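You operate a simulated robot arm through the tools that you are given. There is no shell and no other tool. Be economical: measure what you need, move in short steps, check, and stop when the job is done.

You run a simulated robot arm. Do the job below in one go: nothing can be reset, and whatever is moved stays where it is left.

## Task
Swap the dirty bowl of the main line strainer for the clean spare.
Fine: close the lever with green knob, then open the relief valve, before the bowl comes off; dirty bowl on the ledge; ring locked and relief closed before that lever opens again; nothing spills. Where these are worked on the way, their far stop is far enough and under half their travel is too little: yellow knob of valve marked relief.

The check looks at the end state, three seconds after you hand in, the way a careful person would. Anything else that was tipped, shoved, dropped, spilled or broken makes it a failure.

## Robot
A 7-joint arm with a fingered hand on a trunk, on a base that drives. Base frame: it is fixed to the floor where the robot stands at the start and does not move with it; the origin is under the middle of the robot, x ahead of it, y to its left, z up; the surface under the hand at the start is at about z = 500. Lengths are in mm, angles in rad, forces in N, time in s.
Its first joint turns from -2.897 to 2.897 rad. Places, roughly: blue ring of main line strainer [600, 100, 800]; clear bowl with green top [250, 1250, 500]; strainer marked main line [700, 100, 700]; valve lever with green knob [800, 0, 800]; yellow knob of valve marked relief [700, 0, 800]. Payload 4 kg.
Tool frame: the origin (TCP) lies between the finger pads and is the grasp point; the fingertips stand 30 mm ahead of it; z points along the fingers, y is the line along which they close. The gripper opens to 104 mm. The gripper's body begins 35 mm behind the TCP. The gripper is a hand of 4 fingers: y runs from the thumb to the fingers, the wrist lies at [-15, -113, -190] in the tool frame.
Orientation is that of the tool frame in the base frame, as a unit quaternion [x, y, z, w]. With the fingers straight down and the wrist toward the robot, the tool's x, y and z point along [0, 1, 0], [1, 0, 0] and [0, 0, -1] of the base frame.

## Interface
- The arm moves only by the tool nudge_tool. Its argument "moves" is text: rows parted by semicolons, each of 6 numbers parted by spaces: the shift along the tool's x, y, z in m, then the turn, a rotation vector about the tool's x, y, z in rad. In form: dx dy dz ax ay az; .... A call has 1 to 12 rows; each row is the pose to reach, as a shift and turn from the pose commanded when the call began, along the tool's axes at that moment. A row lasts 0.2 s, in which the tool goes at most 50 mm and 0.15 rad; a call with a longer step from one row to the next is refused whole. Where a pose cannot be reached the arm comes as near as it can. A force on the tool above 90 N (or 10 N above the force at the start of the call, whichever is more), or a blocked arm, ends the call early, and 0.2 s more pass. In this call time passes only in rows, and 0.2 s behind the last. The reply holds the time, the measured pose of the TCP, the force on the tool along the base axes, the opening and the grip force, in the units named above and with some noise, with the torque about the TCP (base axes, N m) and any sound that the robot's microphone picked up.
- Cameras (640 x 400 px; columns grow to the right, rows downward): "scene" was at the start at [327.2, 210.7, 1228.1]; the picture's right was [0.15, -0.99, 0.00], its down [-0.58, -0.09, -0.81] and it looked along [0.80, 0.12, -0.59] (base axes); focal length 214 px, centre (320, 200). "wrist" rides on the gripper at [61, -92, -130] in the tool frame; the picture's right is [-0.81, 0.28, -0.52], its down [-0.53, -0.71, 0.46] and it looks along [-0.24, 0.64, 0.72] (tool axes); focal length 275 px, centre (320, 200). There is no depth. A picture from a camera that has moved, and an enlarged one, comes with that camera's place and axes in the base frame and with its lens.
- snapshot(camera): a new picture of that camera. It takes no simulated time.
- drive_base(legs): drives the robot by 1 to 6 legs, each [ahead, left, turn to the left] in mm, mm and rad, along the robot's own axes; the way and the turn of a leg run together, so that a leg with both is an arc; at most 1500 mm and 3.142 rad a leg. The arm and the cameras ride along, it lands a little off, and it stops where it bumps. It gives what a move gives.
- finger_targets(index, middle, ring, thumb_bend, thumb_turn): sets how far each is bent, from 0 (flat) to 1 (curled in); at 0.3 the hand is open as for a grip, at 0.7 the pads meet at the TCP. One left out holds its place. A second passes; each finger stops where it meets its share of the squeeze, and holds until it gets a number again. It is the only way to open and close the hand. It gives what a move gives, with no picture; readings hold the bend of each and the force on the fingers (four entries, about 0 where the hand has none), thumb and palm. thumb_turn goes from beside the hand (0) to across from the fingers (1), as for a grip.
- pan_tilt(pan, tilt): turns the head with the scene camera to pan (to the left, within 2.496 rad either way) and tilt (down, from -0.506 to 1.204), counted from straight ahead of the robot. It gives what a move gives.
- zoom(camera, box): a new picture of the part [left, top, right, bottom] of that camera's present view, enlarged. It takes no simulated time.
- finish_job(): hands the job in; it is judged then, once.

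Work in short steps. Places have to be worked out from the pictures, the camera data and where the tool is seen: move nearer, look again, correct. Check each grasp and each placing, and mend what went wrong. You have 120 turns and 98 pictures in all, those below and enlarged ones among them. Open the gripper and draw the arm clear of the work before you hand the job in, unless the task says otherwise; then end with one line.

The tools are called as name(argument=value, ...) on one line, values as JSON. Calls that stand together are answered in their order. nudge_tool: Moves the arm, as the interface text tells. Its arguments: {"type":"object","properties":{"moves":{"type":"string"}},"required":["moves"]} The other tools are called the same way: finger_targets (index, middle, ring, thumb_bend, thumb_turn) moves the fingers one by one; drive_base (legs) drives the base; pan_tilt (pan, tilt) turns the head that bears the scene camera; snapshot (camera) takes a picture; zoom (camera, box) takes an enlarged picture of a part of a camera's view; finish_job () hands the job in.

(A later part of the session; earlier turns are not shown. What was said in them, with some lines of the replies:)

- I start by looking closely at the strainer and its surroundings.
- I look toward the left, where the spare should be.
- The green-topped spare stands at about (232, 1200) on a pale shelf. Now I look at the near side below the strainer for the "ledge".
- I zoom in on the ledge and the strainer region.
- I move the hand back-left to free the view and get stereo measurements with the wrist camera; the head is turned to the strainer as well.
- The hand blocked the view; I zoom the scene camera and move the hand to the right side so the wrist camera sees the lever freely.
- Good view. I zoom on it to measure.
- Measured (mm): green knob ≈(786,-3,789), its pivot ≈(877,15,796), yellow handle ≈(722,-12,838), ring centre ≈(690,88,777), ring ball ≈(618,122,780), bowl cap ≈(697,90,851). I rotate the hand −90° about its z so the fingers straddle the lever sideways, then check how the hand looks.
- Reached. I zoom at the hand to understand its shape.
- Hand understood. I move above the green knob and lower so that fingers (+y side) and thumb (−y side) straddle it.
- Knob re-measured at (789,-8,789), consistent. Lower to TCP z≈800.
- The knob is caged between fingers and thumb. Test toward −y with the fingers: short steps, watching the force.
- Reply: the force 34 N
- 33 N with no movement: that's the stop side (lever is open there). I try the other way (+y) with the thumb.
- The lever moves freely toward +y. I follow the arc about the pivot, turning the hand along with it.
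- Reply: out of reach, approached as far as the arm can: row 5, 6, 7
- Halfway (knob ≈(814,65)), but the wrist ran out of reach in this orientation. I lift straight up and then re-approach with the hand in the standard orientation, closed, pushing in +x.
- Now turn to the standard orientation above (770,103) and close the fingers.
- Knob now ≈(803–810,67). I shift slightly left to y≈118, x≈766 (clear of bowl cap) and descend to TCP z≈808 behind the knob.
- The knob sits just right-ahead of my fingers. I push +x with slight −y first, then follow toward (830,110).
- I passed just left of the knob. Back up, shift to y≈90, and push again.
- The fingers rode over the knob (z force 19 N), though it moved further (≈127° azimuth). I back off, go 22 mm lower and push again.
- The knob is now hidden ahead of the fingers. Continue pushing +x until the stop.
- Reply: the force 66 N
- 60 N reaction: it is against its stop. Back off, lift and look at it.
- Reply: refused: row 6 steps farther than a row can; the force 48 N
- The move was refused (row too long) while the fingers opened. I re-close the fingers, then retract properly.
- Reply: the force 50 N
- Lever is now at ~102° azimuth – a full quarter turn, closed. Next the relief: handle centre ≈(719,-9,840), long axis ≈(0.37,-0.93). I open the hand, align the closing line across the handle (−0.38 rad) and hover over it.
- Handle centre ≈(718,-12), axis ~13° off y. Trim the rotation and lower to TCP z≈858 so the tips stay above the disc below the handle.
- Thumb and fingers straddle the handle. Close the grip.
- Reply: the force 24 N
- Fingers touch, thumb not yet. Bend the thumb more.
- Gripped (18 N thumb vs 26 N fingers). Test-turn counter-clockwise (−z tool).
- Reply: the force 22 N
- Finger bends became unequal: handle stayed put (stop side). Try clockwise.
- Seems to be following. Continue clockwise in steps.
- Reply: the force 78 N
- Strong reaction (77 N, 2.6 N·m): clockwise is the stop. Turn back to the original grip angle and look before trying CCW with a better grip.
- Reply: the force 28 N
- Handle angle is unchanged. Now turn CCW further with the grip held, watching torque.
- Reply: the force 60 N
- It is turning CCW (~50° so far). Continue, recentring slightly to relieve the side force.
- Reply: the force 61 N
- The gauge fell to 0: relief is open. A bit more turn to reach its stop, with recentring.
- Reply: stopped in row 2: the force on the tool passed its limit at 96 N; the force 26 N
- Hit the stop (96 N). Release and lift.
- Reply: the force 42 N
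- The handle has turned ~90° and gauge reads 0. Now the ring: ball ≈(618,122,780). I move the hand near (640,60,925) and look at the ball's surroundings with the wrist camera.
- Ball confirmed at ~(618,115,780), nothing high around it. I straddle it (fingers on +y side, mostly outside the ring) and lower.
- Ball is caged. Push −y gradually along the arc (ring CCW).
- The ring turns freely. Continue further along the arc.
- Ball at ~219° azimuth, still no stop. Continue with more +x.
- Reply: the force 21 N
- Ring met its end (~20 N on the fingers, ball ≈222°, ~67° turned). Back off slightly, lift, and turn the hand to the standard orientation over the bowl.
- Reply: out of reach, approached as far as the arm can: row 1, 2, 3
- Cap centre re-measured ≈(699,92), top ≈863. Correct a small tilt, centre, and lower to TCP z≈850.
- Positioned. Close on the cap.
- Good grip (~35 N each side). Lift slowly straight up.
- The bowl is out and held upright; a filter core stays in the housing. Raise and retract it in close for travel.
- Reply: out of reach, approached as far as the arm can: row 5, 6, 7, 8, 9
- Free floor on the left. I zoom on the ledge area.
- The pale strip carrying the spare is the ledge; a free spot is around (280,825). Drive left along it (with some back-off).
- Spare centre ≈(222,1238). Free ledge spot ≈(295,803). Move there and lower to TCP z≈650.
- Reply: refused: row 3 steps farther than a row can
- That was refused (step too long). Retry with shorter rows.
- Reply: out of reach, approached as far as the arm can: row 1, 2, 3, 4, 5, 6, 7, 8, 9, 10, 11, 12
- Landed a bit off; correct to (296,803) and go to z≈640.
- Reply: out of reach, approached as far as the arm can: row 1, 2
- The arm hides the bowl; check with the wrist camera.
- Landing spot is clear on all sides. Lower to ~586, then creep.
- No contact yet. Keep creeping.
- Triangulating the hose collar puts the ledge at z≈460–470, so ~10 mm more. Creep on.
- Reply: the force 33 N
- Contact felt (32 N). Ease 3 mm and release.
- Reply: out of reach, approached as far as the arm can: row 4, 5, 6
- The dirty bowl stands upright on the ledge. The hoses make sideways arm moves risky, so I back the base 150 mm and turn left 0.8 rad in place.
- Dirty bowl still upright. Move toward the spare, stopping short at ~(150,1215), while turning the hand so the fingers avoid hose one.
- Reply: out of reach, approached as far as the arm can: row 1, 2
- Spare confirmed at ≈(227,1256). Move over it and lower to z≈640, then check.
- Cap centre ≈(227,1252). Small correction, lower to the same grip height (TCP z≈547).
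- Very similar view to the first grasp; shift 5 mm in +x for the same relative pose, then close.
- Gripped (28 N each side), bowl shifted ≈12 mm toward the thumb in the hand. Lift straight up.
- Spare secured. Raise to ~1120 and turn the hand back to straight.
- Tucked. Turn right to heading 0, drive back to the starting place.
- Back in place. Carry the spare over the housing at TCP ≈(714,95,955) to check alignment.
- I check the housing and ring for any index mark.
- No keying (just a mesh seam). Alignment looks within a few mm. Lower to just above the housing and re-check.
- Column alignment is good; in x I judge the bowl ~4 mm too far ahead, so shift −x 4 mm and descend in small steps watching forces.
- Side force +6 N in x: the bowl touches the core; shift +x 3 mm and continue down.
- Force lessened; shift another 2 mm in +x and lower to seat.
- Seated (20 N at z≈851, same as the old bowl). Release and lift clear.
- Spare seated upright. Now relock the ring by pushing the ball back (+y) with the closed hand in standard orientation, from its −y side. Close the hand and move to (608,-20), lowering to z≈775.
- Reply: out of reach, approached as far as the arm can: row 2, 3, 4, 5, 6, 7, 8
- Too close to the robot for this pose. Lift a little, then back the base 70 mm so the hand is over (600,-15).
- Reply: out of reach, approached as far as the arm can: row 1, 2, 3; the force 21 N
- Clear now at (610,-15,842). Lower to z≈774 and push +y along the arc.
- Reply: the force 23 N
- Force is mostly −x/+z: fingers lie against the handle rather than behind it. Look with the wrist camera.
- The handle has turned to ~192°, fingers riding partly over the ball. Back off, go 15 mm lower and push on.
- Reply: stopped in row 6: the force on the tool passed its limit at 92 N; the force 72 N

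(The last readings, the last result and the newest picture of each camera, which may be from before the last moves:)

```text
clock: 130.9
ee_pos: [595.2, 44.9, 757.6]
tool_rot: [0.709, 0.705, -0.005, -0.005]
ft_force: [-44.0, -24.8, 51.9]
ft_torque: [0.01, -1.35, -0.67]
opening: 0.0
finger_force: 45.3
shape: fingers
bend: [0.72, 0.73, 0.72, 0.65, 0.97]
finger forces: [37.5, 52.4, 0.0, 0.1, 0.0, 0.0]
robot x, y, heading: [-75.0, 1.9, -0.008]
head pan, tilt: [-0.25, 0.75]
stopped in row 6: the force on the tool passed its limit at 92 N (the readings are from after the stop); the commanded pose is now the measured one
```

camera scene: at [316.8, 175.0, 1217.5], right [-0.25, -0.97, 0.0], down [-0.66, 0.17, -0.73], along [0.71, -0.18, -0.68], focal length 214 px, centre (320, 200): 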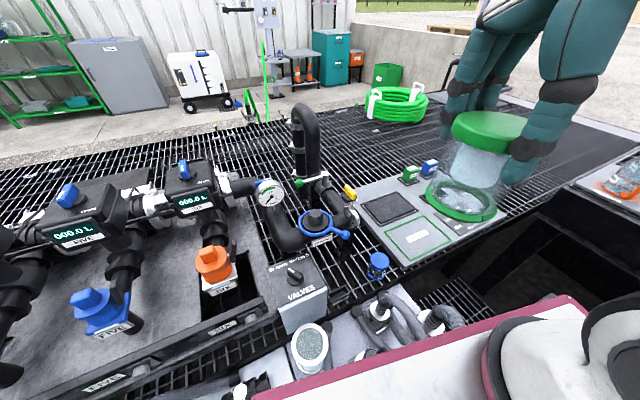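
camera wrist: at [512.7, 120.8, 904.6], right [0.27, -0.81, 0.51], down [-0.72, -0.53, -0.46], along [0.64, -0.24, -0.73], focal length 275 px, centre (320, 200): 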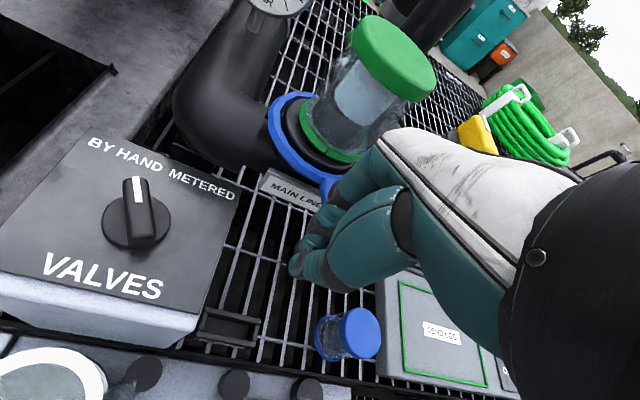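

The closed fingers wedge on the ball. I change method: lift, turn the hand −90°, curl the fingers fully away and use only the thumb to push the ball +y.

nudge_tool(moves="-0.02 -0.015 0 0 0 0; -0.025 -0.015 -0.04 0 0 0; -0.025 -0.015 -0.085 0 0 0; -0.025 -0.01 -0.13 0 0 0; -0.025 -0.005 -0.16 0 0 -0.14; -0.025 0 -0.16 0 0 -0.28; -0.015 0 -0.16 0 0 -0.42; 0 0 -0.16 0 0 -0.56; 0.015 0.005 -0.16 0 0 -0.7; 0.025 0.01 -0.16 0 0 -0.84; 0.035 0.01 -0.16 0 0 -0.98; 0.04 0.01 -0.16 0 0 -1.12")

finger_targets(index=1.0, middle=1.0, ring=1.0, thumb_bend=0.3)

nudge_tool(moves="0 0 0 0 0 -0.14; 0 0 0 0 0 -0.28; 0 0 0 0 0 -0.42; 0 0 0 0 0 -0.45; 0 0 0 0 0 -0.45")

zoom(camera="scene", box=[250, 110, 410, 270])

```text
clock: 133.5
ee_pos: [611.6, 88.5, 915.7]
tool_rot: [0.225, 0.974, -0.001, -0.007]
ft_force: [-0.3, 0.1, -0.2]
ft_torque: [-0.05, 0.01, 0.0]
opening: 0.0
finger_force: 0.0
shape: fingers
bend: [0.72, 0.72, 0.72, 0.69, 0.97]
finger forces: [0.0, 0.1, 0.1, 0.0, 0.0, 0.1]
out of reach, approached as far as the arm can: row 2, 3
robot x, y, heading: [-75.6, -0.1, -0.004]
head pan, tilt: [-0.25, 0.75]
```

```text
clock: 134.5
ee_pos: [612.3, 86.3, 915.2]
tool_rot: [0.225, 0.974, -0.001, -0.007]
ft_force: [0.4, -0.3, -0.1]
ft_torque: [-0.01, 0.0, -0.02]
opening: 65.5
finger_force: 0.1
shape: fingers
bend: [1.0, 1.0, 1.0, 0.3, 0.97]
finger forces: [0.0, 0.0, 0.0, 0.0, 0.1, 0.1]
robot x, y, heading: [-75.5, -1.6, -0.003]
head pan, tilt: [-0.25, 0.75]
```

```text
clock: 135.7
ee_pos: [612.6, 86.9, 915.3]
tool_rot: [0.001, 1.0, 0.001, -0.007]
ft_force: [-0.5, -0.3, -0.4]
ft_torque: [-0.03, 0.0, -0.02]
opening: 65.6
finger_force: 0.2
shape: fingers
bend: [1.0, 1.0, 1.0, 0.3, 0.97]
finger forces: [0.0, 0.0, 0.0, 0.1, 0.0, 0.1]
robot x, y, heading: [-71.6, -3.3, 0.0]
head pan, tilt: [-0.25, 0.75]
```

```text
2.50 times, centred on (330, 190) of scene
camera zoom: at [247.9, 174.1, 1217.5], right [-0.25, -0.97, 0.0], down [-0.66, 0.17, -0.73], along [0.71, -0.18, -0.68], focal length 536 px, centre (295, 225)
```

zoom: 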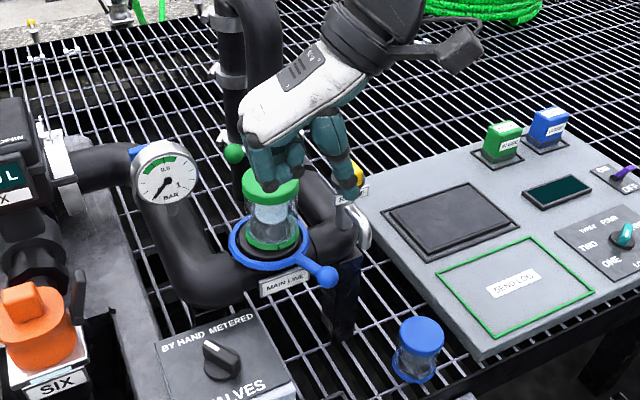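

Ring ball now at ~211°. I tilt the hand (thumb down, fingers up by 0.3 rad), place the thumb on the −y side of the ball and lower.

nudge_tool(moves="0 -0.006 0 -0.15 0 0; 0 -0.013 0 -0.3 0 0; 0 -0.013 0.04 -0.3 0 0; 0 -0.013 0.08 -0.3 0 0; 0 -0.013 0.103 -0.3 0 0; 0 -0.013 0.103 -0.3 0 0")

nudge_tool(moves="0 0.008 0.003 0 0 0; 0.002 0.019 0.006 0 0 0; 0.003 0.029 0.009 0 0 0; 0.003 0.038 0.012 0 0 0; 0.003 0.047 0.015 0 0 0")

```text
clock: 137.1
ee_pos: [612.9, 73.3, 810.4]
tool_rot: [0.003, 0.989, 0.151, -0.007]
ft_force: [-0.4, -0.6, -0.2]
ft_torque: [-0.01, 0.0, -0.02]
opening: 65.5
finger_force: 0.1
shape: fingers
bend: [1.0, 1.0, 1.0, 0.3, 0.97]
finger forces: [0.0, 0.1, 0.0, 0.0, 0.1, 0.0]
robot x, y, heading: [-73.3, -2.0, -0.005]
head pan, tilt: [-0.25, 0.75]
```

```text
clock: 138.3
ee_pos: [608.9, 124.6, 811.7]
tool_rot: [0.002, 0.989, 0.15, -0.008]
ft_force: [0.5, -0.2, 0.6]
ft_torque: [0.01, 0.04, 0.02]
opening: 65.5
finger_force: 0.1
shape: fingers
bend: [1.0, 1.0, 1.0, 0.3, 0.97]
finger forces: [0.0, 0.0, 0.0, 0.1, 0.1, 0.0]
robot x, y, heading: [-72.7, -0.1, 0.004]
head pan, tilt: [-0.25, 0.75]
```

No resistance so far. Continue to y≈158 and then look.

nudge_tool(moves="0 0.009 0.003 0 0 0; -0.002 0.018 0.006 0 0 0; -0.004 0.025 0.008 0 0 0; -0.006 0.031 0.010 0 0 0")

zoom(camera="scene", box=[250, 140, 390, 245])

```text
clock: 139.3
ee_pos: [614.6, 157.4, 811.3]
tool_rot: [0.004, 0.989, 0.151, -0.006]
ft_force: [-0.5, -0.5, 0.1]
ft_torque: [0.0, 0.01, 0.03]
opening: 65.6
finger_force: 0.1
shape: fingers
bend: [1.0, 1.0, 1.0, 0.3, 0.97]
finger forces: [0.0, 0.1, 0.0, 0.0, 0.0, 0.1]
robot x, y, heading: [-72.7, -2.4, -0.003]
head pan, tilt: [-0.25, 0.75]
```

```text
3.81 times, centred on (320, 192) of scene
camera zoom: at [247.9, 174.0, 1217.5], right [-0.25, -0.97, 0.0], down [-0.66, 0.17, -0.73], along [0.71, -0.18, -0.68], focal length 817 px, centre (320, 229)
```

zoom: 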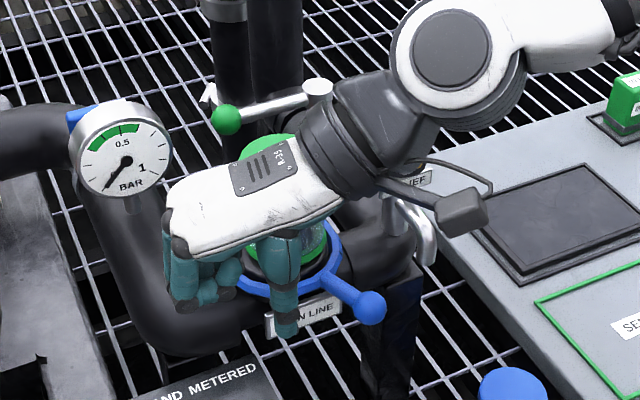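

The thumb passed above/beside the ball (tip ≈z 790, x≈598). Go back over it and re-approach ~23 mm lower and 10 mm further +x.

nudge_tool(moves="0 0.0104 -0.0334 0 0 0; -0.005 -0.0335 -0.047 0 0 0; -0.01 -0.0735 -0.0595 0 0 0; -0.01 -0.0822 -0.0621 0 0 0; -0.01 -0.0908 -0.0344 0 0 0; -0.01 -0.0994 -0.0067 0 0 0; -0.01 -0.0994 -0.0067 0 0 0")

nudge_tool(moves="0 0.01 0.003 0 0 0; 0 0.019 0.006 0 0 0; 0.002 0.028 0.009 0 0 0; 0.003 0.036 0.012 0 0 0")

zoom(camera="scene", box=[250, 140, 390, 245])

```text
clock: 140.9
ee_pos: [624.5, 57.9, 787.6]
tool_rot: [0.002, 0.989, 0.151, -0.007]
ft_force: [0.3, -0.2, -0.1]
ft_torque: [-0.06, -0.01, 0.0]
opening: 65.6
finger_force: 0.0
shape: fingers
bend: [1.0, 1.0, 1.0, 0.3, 0.97]
finger forces: [0.0, 0.0, 0.0, 0.1, 0.1, 0.0]
robot x, y, heading: [-69.0, -2.9, -0.004]
head pan, tilt: [-0.25, 0.75]
```

```text
clock: 141.9
ee_pos: [619.7, 96.9, 787.5]
tool_rot: [0.004, 0.989, 0.15, -0.007]
ft_force: [-6.3, -2.4, 1.1]
ft_torque: [-0.08, 0.17, -0.25]
opening: 67.1
finger_force: 2.0
shape: fingers
bend: [1.0, 1.0, 1.0, 0.27, 0.94]
finger forces: [0.1, 0.1, 0.1, 0.0, 5.2, 0.0]
robot x, y, heading: [-70.1, -2.4, 0.002]
head pan, tilt: [-0.25, 0.75]
```

```text
3.81 times, centred on (320, 192) of scene
camera zoom: at [247.7, 173.9, 1217.5], right [-0.25, -0.97, 0.0], down [-0.66, 0.17, -0.73], along [0.71, -0.18, -0.68], focal length 817 px, centre (320, 229)
```

zoom: 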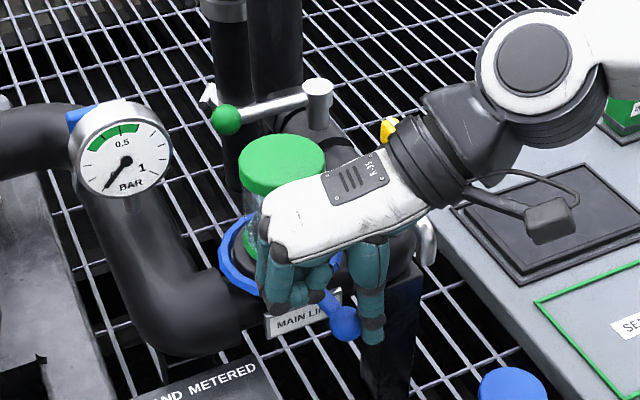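

The thumb is now behind the ball and it moves. Continue along the arc.

nudge_tool(moves="0 0.009 0.003 0 0 0; -0.001 0.018 0.006 0 0 0; -0.002 0.027 0.0085 0 0 0; -0.005 0.036 0.011 0 0 0; -0.009 0.044 0.0135 0 0 0; -0.013 0.051 0.016 0 0 0")

nudge_tool(moves="-0.002 0.005 0.0015 0 0 0; -0.004 0.01 0.003 0 0 0")

```text
clock: 143.3
ee_pos: [632.7, 150.7, 787.1]
tool_rot: [0.004, 0.989, 0.15, -0.007]
ft_force: [-0.3, -0.7, -0.2]
ft_torque: [-0.01, -0.02, 0.0]
opening: 65.6
finger_force: 0.1
shape: fingers
bend: [1.0, 1.0, 1.0, 0.3, 0.97]
finger forces: [0.1, 0.0, 0.0, 0.0, 0.1, 0.1]
robot x, y, heading: [-75.7, 0.3, 0.001]
head pan, tilt: [-0.25, 0.75]
```

```text
clock: 143.9
ee_pos: [635.8, 161.4, 787.3]
tool_rot: [0.004, 0.989, 0.149, -0.007]
ft_force: [-1.8, -2.8, 0.3]
ft_torque: [-0.15, 0.02, 0.01]
opening: 67.4
finger_force: 1.8
shape: fingers
bend: [1.0, 1.0, 1.0, 0.26, 0.97]
finger forces: [0.0, 0.0, 0.0, 0.0, 3.2, 0.1]
robot x, y, heading: [-71.1, -5.6, -0.005]
head pan, tilt: [-0.25, 0.75]
```

Thumb force appears now; push a bit further to the end stop.

nudge_tool(moves="-0.002 0.006 0.002 0 0 0; -0.004 0.012 0.004 0 0 0; -0.005 0.018 0.006 0 0 0")

zoom(camera="scene", box=[250, 140, 390, 245])

```text
clock: 144.7
ee_pos: [643.5, 178.5, 786.2]
tool_rot: [0.004, 0.989, 0.149, -0.007]
ft_force: [-5.3, -21.4, 2.9]
ft_torque: [-0.82, 0.21, -0.2]
opening: 73.9
finger_force: 10.8
shape: fingers
bend: [1.0, 1.0, 1.0, 0.06, 0.94]
finger forces: [0.0, 0.0, 0.0, 0.1, 22.0, 0.1]
robot x, y, heading: [-71.1, -1.7, -0.006]
head pan, tilt: [-0.25, 0.75]
```

```text
3.81 times, centred on (320, 192) of scene
camera zoom: at [247.7, 173.1, 1217.6], right [-0.25, -0.97, 0.0], down [-0.66, 0.17, -0.73], along [0.71, -0.18, -0.68], focal length 817 px, centre (320, 229)
```

zoom: 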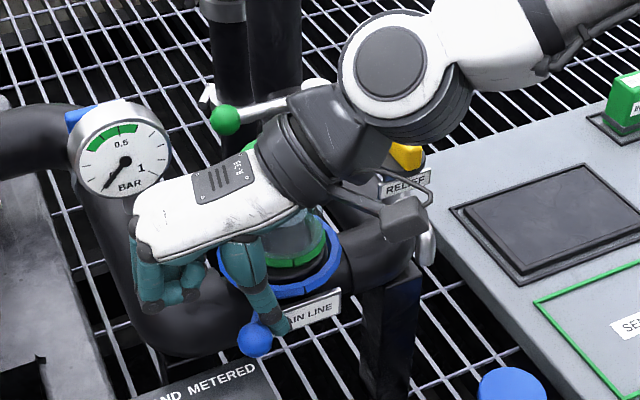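

The ring is back at its original locked angle (157°) against its stop (22 N). Lift off and untilt.

nudge_tool(moves="0 -0.0076 -0.0024 0 0 0; 0 0.0042 -0.0406 0 0 0; 0 0.016 -0.0788 0 0 0; 0 0.0279 -0.117 0 0 0; 0 0.0368 -0.1457 0.15 0 0; 0 0.0368 -0.1457 0.3 0 0; 0 0.0368 -0.1457 0.3 0 0")

finger_targets(index=0.35, middle=0.35, ring=0.35, thumb_bend=0.35)

```text
clock: 146.3
ee_pos: [644.9, 170.9, 937.2]
tool_rot: [0.002, 1.0, 0.0, -0.007]
ft_force: [0.1, -0.1, -0.1]
ft_torque: [0.0, 0.01, 0.01]
opening: 65.7
finger_force: 0.1
shape: fingers
bend: [1.0, 1.0, 1.0, 0.3, 0.97]
finger forces: [0.0, 0.0, 0.0, 0.0, 0.0, 0.1]
robot x, y, heading: [-70.1, -3.8, 0.001]
head pan, tilt: [-0.25, 0.75]
```

```text
clock: 147.3
ee_pos: [644.1, 171.3, 937.8]
tool_rot: [0.003, 1.0, 0.001, -0.006]
ft_force: [0.7, -0.5, -0.2]
ft_torque: [0.01, 0.01, -0.02]
opening: 91.1
finger_force: 0.0
shape: fingers
bend: [0.35, 0.35, 0.35, 0.35, 0.97]
finger forces: [0.0, 0.1, 0.0, 0.1, 0.0, 0.0]
robot x, y, heading: [-74.9, -4.7, 0.001]
head pan, tilt: [-0.25, 0.75]
```

Move over the relief handle.

nudge_tool(moves="-0.015 -0.036 0 0 0 0; -0.03 -0.073 0 0 0 0; -0.045 -0.11 0 0 0 0; -0.06 -0.146 0 0 0 -0.05; -0.075 -0.182 0 0 0 -0.1; -0.075 -0.182 0.02 0 0 -0.1; -0.075 -0.182 0.02 0 0 -0.1")

zoom(camera="scene", box=[290, 130, 390, 205])

```text
clock: 148.9
ee_pos: [716.8, -10.7, 917.8]
tool_rot: [-0.047, 0.999, 0.001, -0.007]
ft_force: [0.4, -0.4, -0.2]
ft_torque: [-0.02, 0.03, 0.01]
opening: 90.9
finger_force: 0.0
shape: fingers
bend: [0.35, 0.35, 0.35, 0.35, 0.97]
finger forces: [0.1, 0.0, 0.0, 0.1, 0.1, 0.0]
robot x, y, heading: [-75.0, -1.7, -0.004]
head pan, tilt: [-0.25, 0.75]
```

```text
5.33 times, centred on (340, 168) of scene
camera zoom: at [247.9, 174.0, 1217.5], right [-0.25, -0.97, 0.0], down [-0.66, 0.17, -0.73], along [0.71, -0.18, -0.68], focal length 1144 px, centre (213, 373)
```

zoom: 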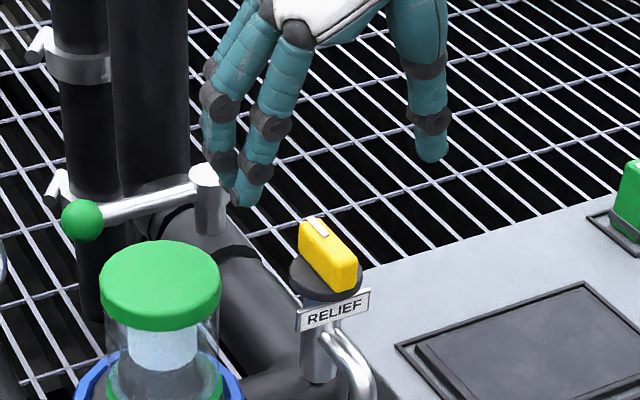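

Handle centre ≈(718,-10), long axis along x, straddled by the hand. Lower to z≈858 and grip.

nudge_tool(moves="-0.001 0 0.03 0 0 0; -0.001 0 0.06 0 0 0; -0.001 0 0.06 0 0 0")

finger_targets(index=0.7, middle=0.7, ring=0.7, thumb_bend=0.9)

```text
clock: 149.7
ee_pos: [718.2, -10.9, 856.3]
tool_rot: [-0.048, 0.999, 0.001, -0.007]
ft_force: [-0.5, -1.9, 0.0]
ft_torque: [0.02, 0.01, 0.0]
opening: 91.0
finger_force: 0.8
shape: fingers
bend: [0.35, 0.36, 0.35, 0.35, 0.97]
finger forces: [0.1, 2.0, 0.0, 0.1, 0.0, 0.0]
robot x, y, heading: [-72.2, -2.8, -0.002]
head pan, tilt: [-0.25, 0.75]
```

```text
clock: 150.7
ee_pos: [719.4, -12.2, 856.3]
tool_rot: [-0.047, 0.999, 0.001, -0.006]
ft_force: [13.0, -9.3, -6.1]
ft_torque: [-0.1, -0.43, -0.03]
opening: 9.9
finger_force: 16.8
shape: fingers
bend: [0.62, 0.68, 0.7, 0.73, 0.95]
finger forces: [11.7, 3.1, 0.0, 0.0, 19.2, 0.1]
robot x, y, heading: [-72.5, -4.9, 0.004]
head pan, tilt: [-0.25, 0.75]
```

Gripped. Turn clockwise toward closed.

nudge_tool(moves="0 0 0 0 0 0.14; 0 0 0 0 0 0.28; 0 0 0 0 0 0.42; 0 0 0 0 0 0.56; 0 0 0 0 0 0.7; 0 0 0 0 0 0.84; 0 0 0 0 0 0.84")

nudge_tool(moves="0 0 0 0 0 0.14; 0 0 0 0 0 0.28; 0 0 0 0 0 0.42; 0 0 0 0 0 0.56; 0 0 0 0 0 0.56")

```text
clock: 152.3
ee_pos: [718.8, -8.7, 855.6]
tool_rot: [0.363, 0.932, -0.002, -0.007]
ft_force: [8.4, -0.4, 3.3]
ft_torque: [0.09, -0.48, 0.05]
opening: 10.4
finger_force: 19.3
shape: fingers
bend: [0.58, 0.64, 0.68, 0.75, 0.96]
finger forces: [13.4, 8.1, 2.0, 0.0, 15.8, 0.0]
robot x, y, heading: [-70.6, -2.5, -0.001]
head pan, tilt: [-0.25, 0.75]
```

```text
clock: 153.5
ee_pos: [717.5, -9.0, 856.0]
tool_rot: [0.607, 0.795, -0.003, -0.006]
ft_force: [0.9, 18.7, 6.6]
ft_torque: [0.4, -0.32, 0.8]
opening: 10.4
finger_force: 25.2
shape: fingers
bend: [0.59, 0.62, 0.61, 0.76, 0.95]
finger forces: [8.0, 9.7, 9.2, 0.1, 22.6, 0.0]
robot x, y, heading: [-70.4, 1.0, 0.001]
head pan, tilt: [-0.25, 0.75]
```

Back near the original closed angle; press a bit further against the stop.

nudge_tool(moves="0 0 0 0 0 0.14; 0 0 0 0 0 0.28; 0 0 0 0 0 0.4; 0 0 0 0 0 0.4")

finger_targets(index=0.35, middle=0.35, ring=0.35, thumb_bend=0.35)

nudge_tool(moves="0 0 -0.03 0 0 0; 0 0 -0.07 0 0 0; 0 0 -0.11 0 0 0; 0 0 -0.12 0 0 0")

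zoom(camera="scene", box=[250, 130, 390, 235])

```text
clock: 154.5
ee_pos: [718.1, -8.9, 856.9]
tool_rot: [0.752, 0.659, -0.004, -0.006]
ft_force: [-2.7, 22.3, 7.9]
ft_torque: [0.66, -0.13, 0.96]
opening: 11.3
finger_force: 29.7
shape: fingers
bend: [0.61, 0.59, 0.62, 0.75, 0.96]
finger forces: [8.6, 16.1, 5.9, 0.1, 27.9, 0.0]
robot x, y, heading: [-70.3, -2.6, -0.002]
head pan, tilt: [-0.25, 0.75]
```

```text
clock: 155.5
ee_pos: [718.5, -9.4, 856.4]
tool_rot: [0.753, 0.658, -0.004, -0.005]
ft_force: [0.7, -0.5, 0.0]
ft_torque: [-0.03, 0.0, 0.01]
opening: 90.3
finger_force: 0.0
shape: fingers
bend: [0.35, 0.35, 0.35, 0.35, 0.97]
finger forces: [0.1, 0.0, 0.1, 0.0, 0.0, 0.0]
robot x, y, heading: [-72.6, -7.2, -0.006]
head pan, tilt: [-0.25, 0.75]
```

```text
clock: 156.5
ee_pos: [720.4, -11.6, 976.6]
tool_rot: [0.753, 0.658, -0.004, -0.006]
ft_force: [0.2, -0.2, 0.4]
ft_torque: [0.0, 0.03, 0.01]
opening: 90.5
finger_force: 0.1
shape: fingers
bend: [0.35, 0.35, 0.35, 0.35, 0.97]
finger forces: [0.0, 0.0, 0.1, 0.1, 0.0, 0.0]
robot x, y, heading: [-73.1, -3.3, -0.003]
head pan, tilt: [-0.25, 0.75]
```

```text
3.81 times, centred on (320, 182) of scene
camera zoom: at [248.0, 174.1, 1217.5], right [-0.25, -0.97, 0.0], down [-0.66, 0.17, -0.73], along [0.71, -0.18, -0.68], focal length 817 px, centre (320, 267)
```

zoom: 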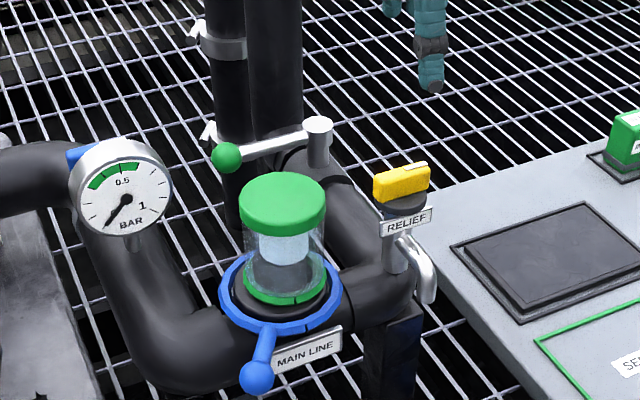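

Everything matches: ring locked, relief back at its original closed position. Now reopen the lever. Drive forward to the start place first for reach.

drive_base(legs=[[75, 0, 0]])

```text
clock: 157.5
ee_pos: [797.6, -12.2, 977.5]
tool_rot: [0.753, 0.658, -0.004, -0.006]
ft_force: [-0.7, -0.3, 0.4]
ft_torque: [0.01, 0.01, 0.0]
opening: 90.8
finger_force: 0.2
shape: fingers
bend: [0.35, 0.35, 0.35, 0.35, 0.97]
finger forces: [0.0, 0.0, 0.0, 0.0, 0.0, 0.0]
robot x, y, heading: [1.2, -3.3, 0.001]
head pan, tilt: [-0.25, 0.75]
```

Move along y first (clear of the riser), then +x, turning slightly, ending at (833,111).

nudge_tool(moves="0.032 -0.004 0 0 0 -0.08; 0.064 -0.008 0 0 0 -0.17; 0.096 -0.012 0 0 0 -0.26; 0.122 -0.016 0 0 0 -0.34; 0.127 0.019 0 0 0 -0.34; 0.127 0.019 0 0 0 -0.34")

nudge_tool(moves="0 0 0.045 0 0 0; 0 0 0.09 0 0 0; 0 0 0.135 0 0 0; 0 0 0.165 0 0 0; 0 0 0.18 0 0 0; 0 0 0.18 0 0 0")

zoom(camera="scene", box=[240, 110, 380, 215])

```text
clock: 158.9
ee_pos: [833.6, 112.0, 977.0]
tool_rot: [0.63, 0.777, -0.004, -0.007]
ft_force: [-0.1, 1.1, 0.7]
ft_torque: [0.0, 0.02, -0.04]
opening: 90.5
finger_force: 0.1
shape: fingers
bend: [0.35, 0.35, 0.35, 0.35, 0.97]
finger forces: [0.0, 0.1, 0.0, 0.0, 0.1, 0.1]
robot x, y, heading: [5.4, 1.2, -0.007]
head pan, tilt: [-0.25, 0.75]
```

```text
clock: 160.3
ee_pos: [832.2, 110.6, 795.0]
tool_rot: [0.631, 0.776, -0.004, -0.006]
ft_force: [0.4, 0.2, -0.8]
ft_torque: [0.03, 0.01, 0.0]
opening: 90.5
finger_force: 0.1
shape: fingers
bend: [0.35, 0.35, 0.35, 0.35, 0.97]
finger forces: [0.1, 0.1, 0.1, 0.1, 0.1, 0.0]
robot x, y, heading: [3.4, -1.3, -0.003]
head pan, tilt: [-0.25, 0.75]
```

```text
3.81 times, centred on (310, 162) of scene
camera zoom: at [324.8, 174.0, 1217.5], right [-0.25, -0.97, 0.0], down [-0.66, 0.17, -0.73], along [0.71, -0.18, -0.68], focal length 817 px, centre (358, 343)
```

zoom: 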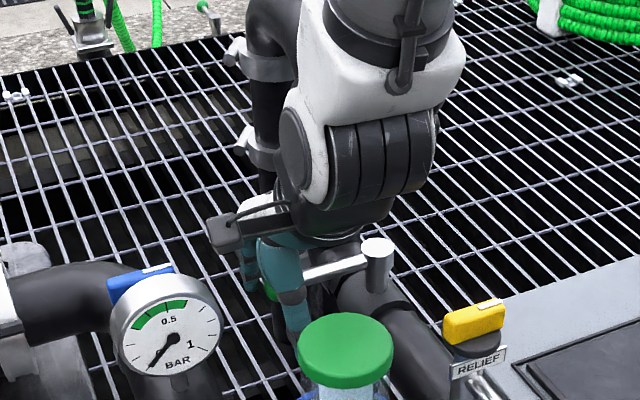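

The knob sits between thumb and fingers. Pull it back along its arc with the fingers, rotating the hand with it (first half).

nudge_tool(moves="0 -0.01 0 0 0 -0.04; -0.005 -0.02 0 0 0 -0.12; -0.01 -0.03 0 0 0 -0.21; -0.0162 -0.0401 0 0 0 -0.314; -0.0245 -0.0498 0 0 0 -0.43; -0.034 -0.0585 0 0 0 -0.55; -0.0434 -0.0662 0 0 0 -0.663")

```text
clock: 161.9
ee_pos: [774.3, 55.8, 796.8]
tool_rot: [0.342, 0.94, -0.002, -0.007]
ft_force: [0.0, 1.3, -0.8]
ft_torque: [-0.01, -0.03, -0.01]
opening: 90.3
finger_force: 0.0
shape: fingers
bend: [0.35, 0.35, 0.35, 0.35, 0.98]
finger forces: [0.1, 0.1, 0.1, 0.0, 0.0, 0.0]
robot x, y, heading: [4.1, -2.9, -0.005]
head pan, tilt: [-0.25, 0.75]
```

No resistance; continue to the open end.

nudge_tool(moves="-0.006 -0.0115 0 0 0 -0.12; -0.0125 -0.0225 0 0 0 -0.235; -0.0189 -0.0325 0 0 0 -0.35; -0.0275 -0.042 0 0 0 -0.47; -0.037 -0.0505 0 0 0 -0.585; -0.0468 -0.0573 0 0 0 -0.7; -0.0565 -0.0625 0 0 0 -0.8; -0.0652 -0.0667 0 0 0 -0.89; -0.0729 -0.0759 0 0 0 -0.89")

zoom(camera="scene", box=[250, 120, 410, 240])

```text
clock: 163.9
ee_pos: [782.0, -49.5, 796.5]
tool_rot: [-0.096, 0.995, 0.001, -0.006]
ft_force: [0.4, 7.5, -2.8]
ft_torque: [0.04, 0.04, 0.07]
opening: 90.3
finger_force: 3.9
shape: fingers
bend: [0.35, 0.32, 0.31, 0.35, 0.98]
finger forces: [0.0, 2.9, 4.5, 0.1, 0.0, 0.1]
robot x, y, heading: [2.8, -2.7, -0.003]
head pan, tilt: [-0.25, 0.75]
```

```text
3.33 times, centred on (330, 180) of scene
camera zoom: at [324.8, 174.4, 1217.4], right [-0.25, -0.97, 0.0], down [-0.66, 0.17, -0.73], along [0.71, -0.18, -0.68], focal length 715 px, centre (287, 267)
```

zoom: 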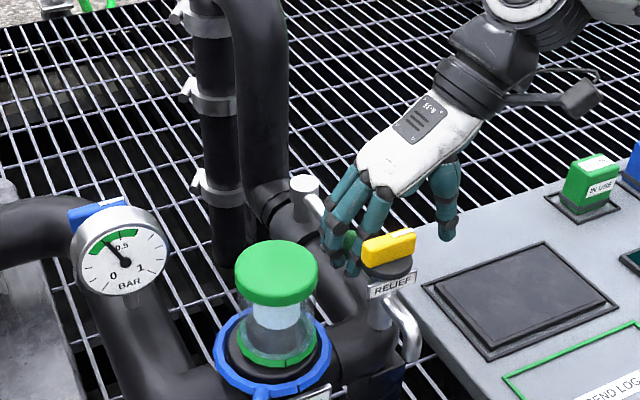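

The lever is back, gauge in the green again. Press a little more to be at the stop, then release upward.

nudge_tool(moves="0 -0.008 0 0 0 0; 0 -0.016 0 0 0 0; 0 -0.018 0 0 0 0")

nudge_tool(moves="0 0.02 0 0 0 0; 0 0.035 -0.02 0 0 0; 0 0.035 -0.065 0 0 0; 0 0.035 -0.11 0 0 0; 0 0.035 -0.155 0 0 0; 0 0.02 -0.19 0 0 0; 0.02 -0.015 -0.2 0 0 0; 0.03 -0.055 -0.2 0 0 0; 0.035 -0.1 -0.2 0 0 0; 0.035 -0.14 -0.2 0 0 0")

finger_targets(index=0.3, middle=0.3, ring=0.3, thumb_bend=0.3)

zoom(camera="scene", box=[240, 120, 420, 255])

```text
clock: 164.7
ee_pos: [783.3, -65.0, 796.0]
tool_rot: [-0.097, 0.995, 0.002, -0.008]
ft_force: [-5.3, 29.0, -10.3]
ft_torque: [-0.24, 0.17, 0.58]
opening: 90.3
finger_force: 12.9
shape: fingers
bend: [0.35, 0.23, 0.2, 0.35, 0.98]
finger forces: [0.1, 12.9, 12.9, 0.0, 0.0, 0.0]
robot x, y, heading: [4.0, -6.0, -0.005]
head pan, tilt: [-0.25, 0.75]
```

```text
clock: 166.9
ee_pos: [778.6, -208.7, 997.3]
tool_rot: [-0.095, 0.995, 0.001, -0.007]
ft_force: [-0.3, -0.3, -0.1]
ft_torque: [-0.01, -0.02, -0.04]
opening: 90.2
finger_force: 0.0
shape: fingers
bend: [0.35, 0.35, 0.35, 0.35, 0.98]
finger forces: [0.1, 0.0, 0.1, 0.1, 0.0, 0.0]
robot x, y, heading: [4.8, -0.0, -0.002]
head pan, tilt: [-0.25, 0.75]
```

```text
clock: 167.9
ee_pos: [779.7, -209.1, 996.9]
tool_rot: [-0.094, 0.996, 0.001, -0.007]
ft_force: [-0.2, -0.1, -0.9]
ft_torque: [-0.01, 0.01, 0.0]
opening: 102.6
finger_force: 0.0
shape: fingers
bend: [0.3, 0.3, 0.3, 0.3, 0.98]
finger forces: [0.1, 0.0, 0.1, 0.1, 0.1, 0.0]
robot x, y, heading: [-0.3, -2.9, -0.001]
head pan, tilt: [-0.25, 0.75]
```

```text
2.96 times, centred on (330, 188) of scene
camera zoom: at [324.7, 173.9, 1217.5], right [-0.25, -0.97, 0.0], down [-0.66, 0.17, -0.73], along [0.71, -0.18, -0.68], focal length 636 px, centre (290, 237)
```

zoom: 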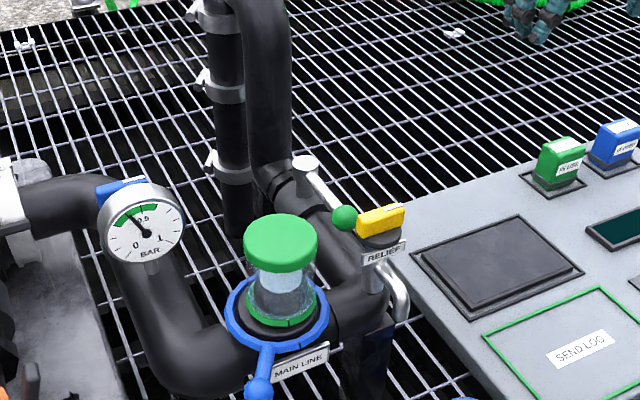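

The pictures show the lever open, relief closed, ring locked, the spare bowl seated with water in it, and pressure back on the gauge. The hand is open and clear of the work, and the dirty bowl was left upright on the ledge, so I hand in.

finish_job()

```text
The job is handed in.
```

The clean spare is in the main line strainer with its ring locked. The relief was closed before the green-knob lever went back to open, and the gauge is back in the green. The dirty bowl stands upright on the pale front ledge where the spare stood. No other ledge was marked, so I took that one as meant. I saw no spill, and nothing else looked moved.
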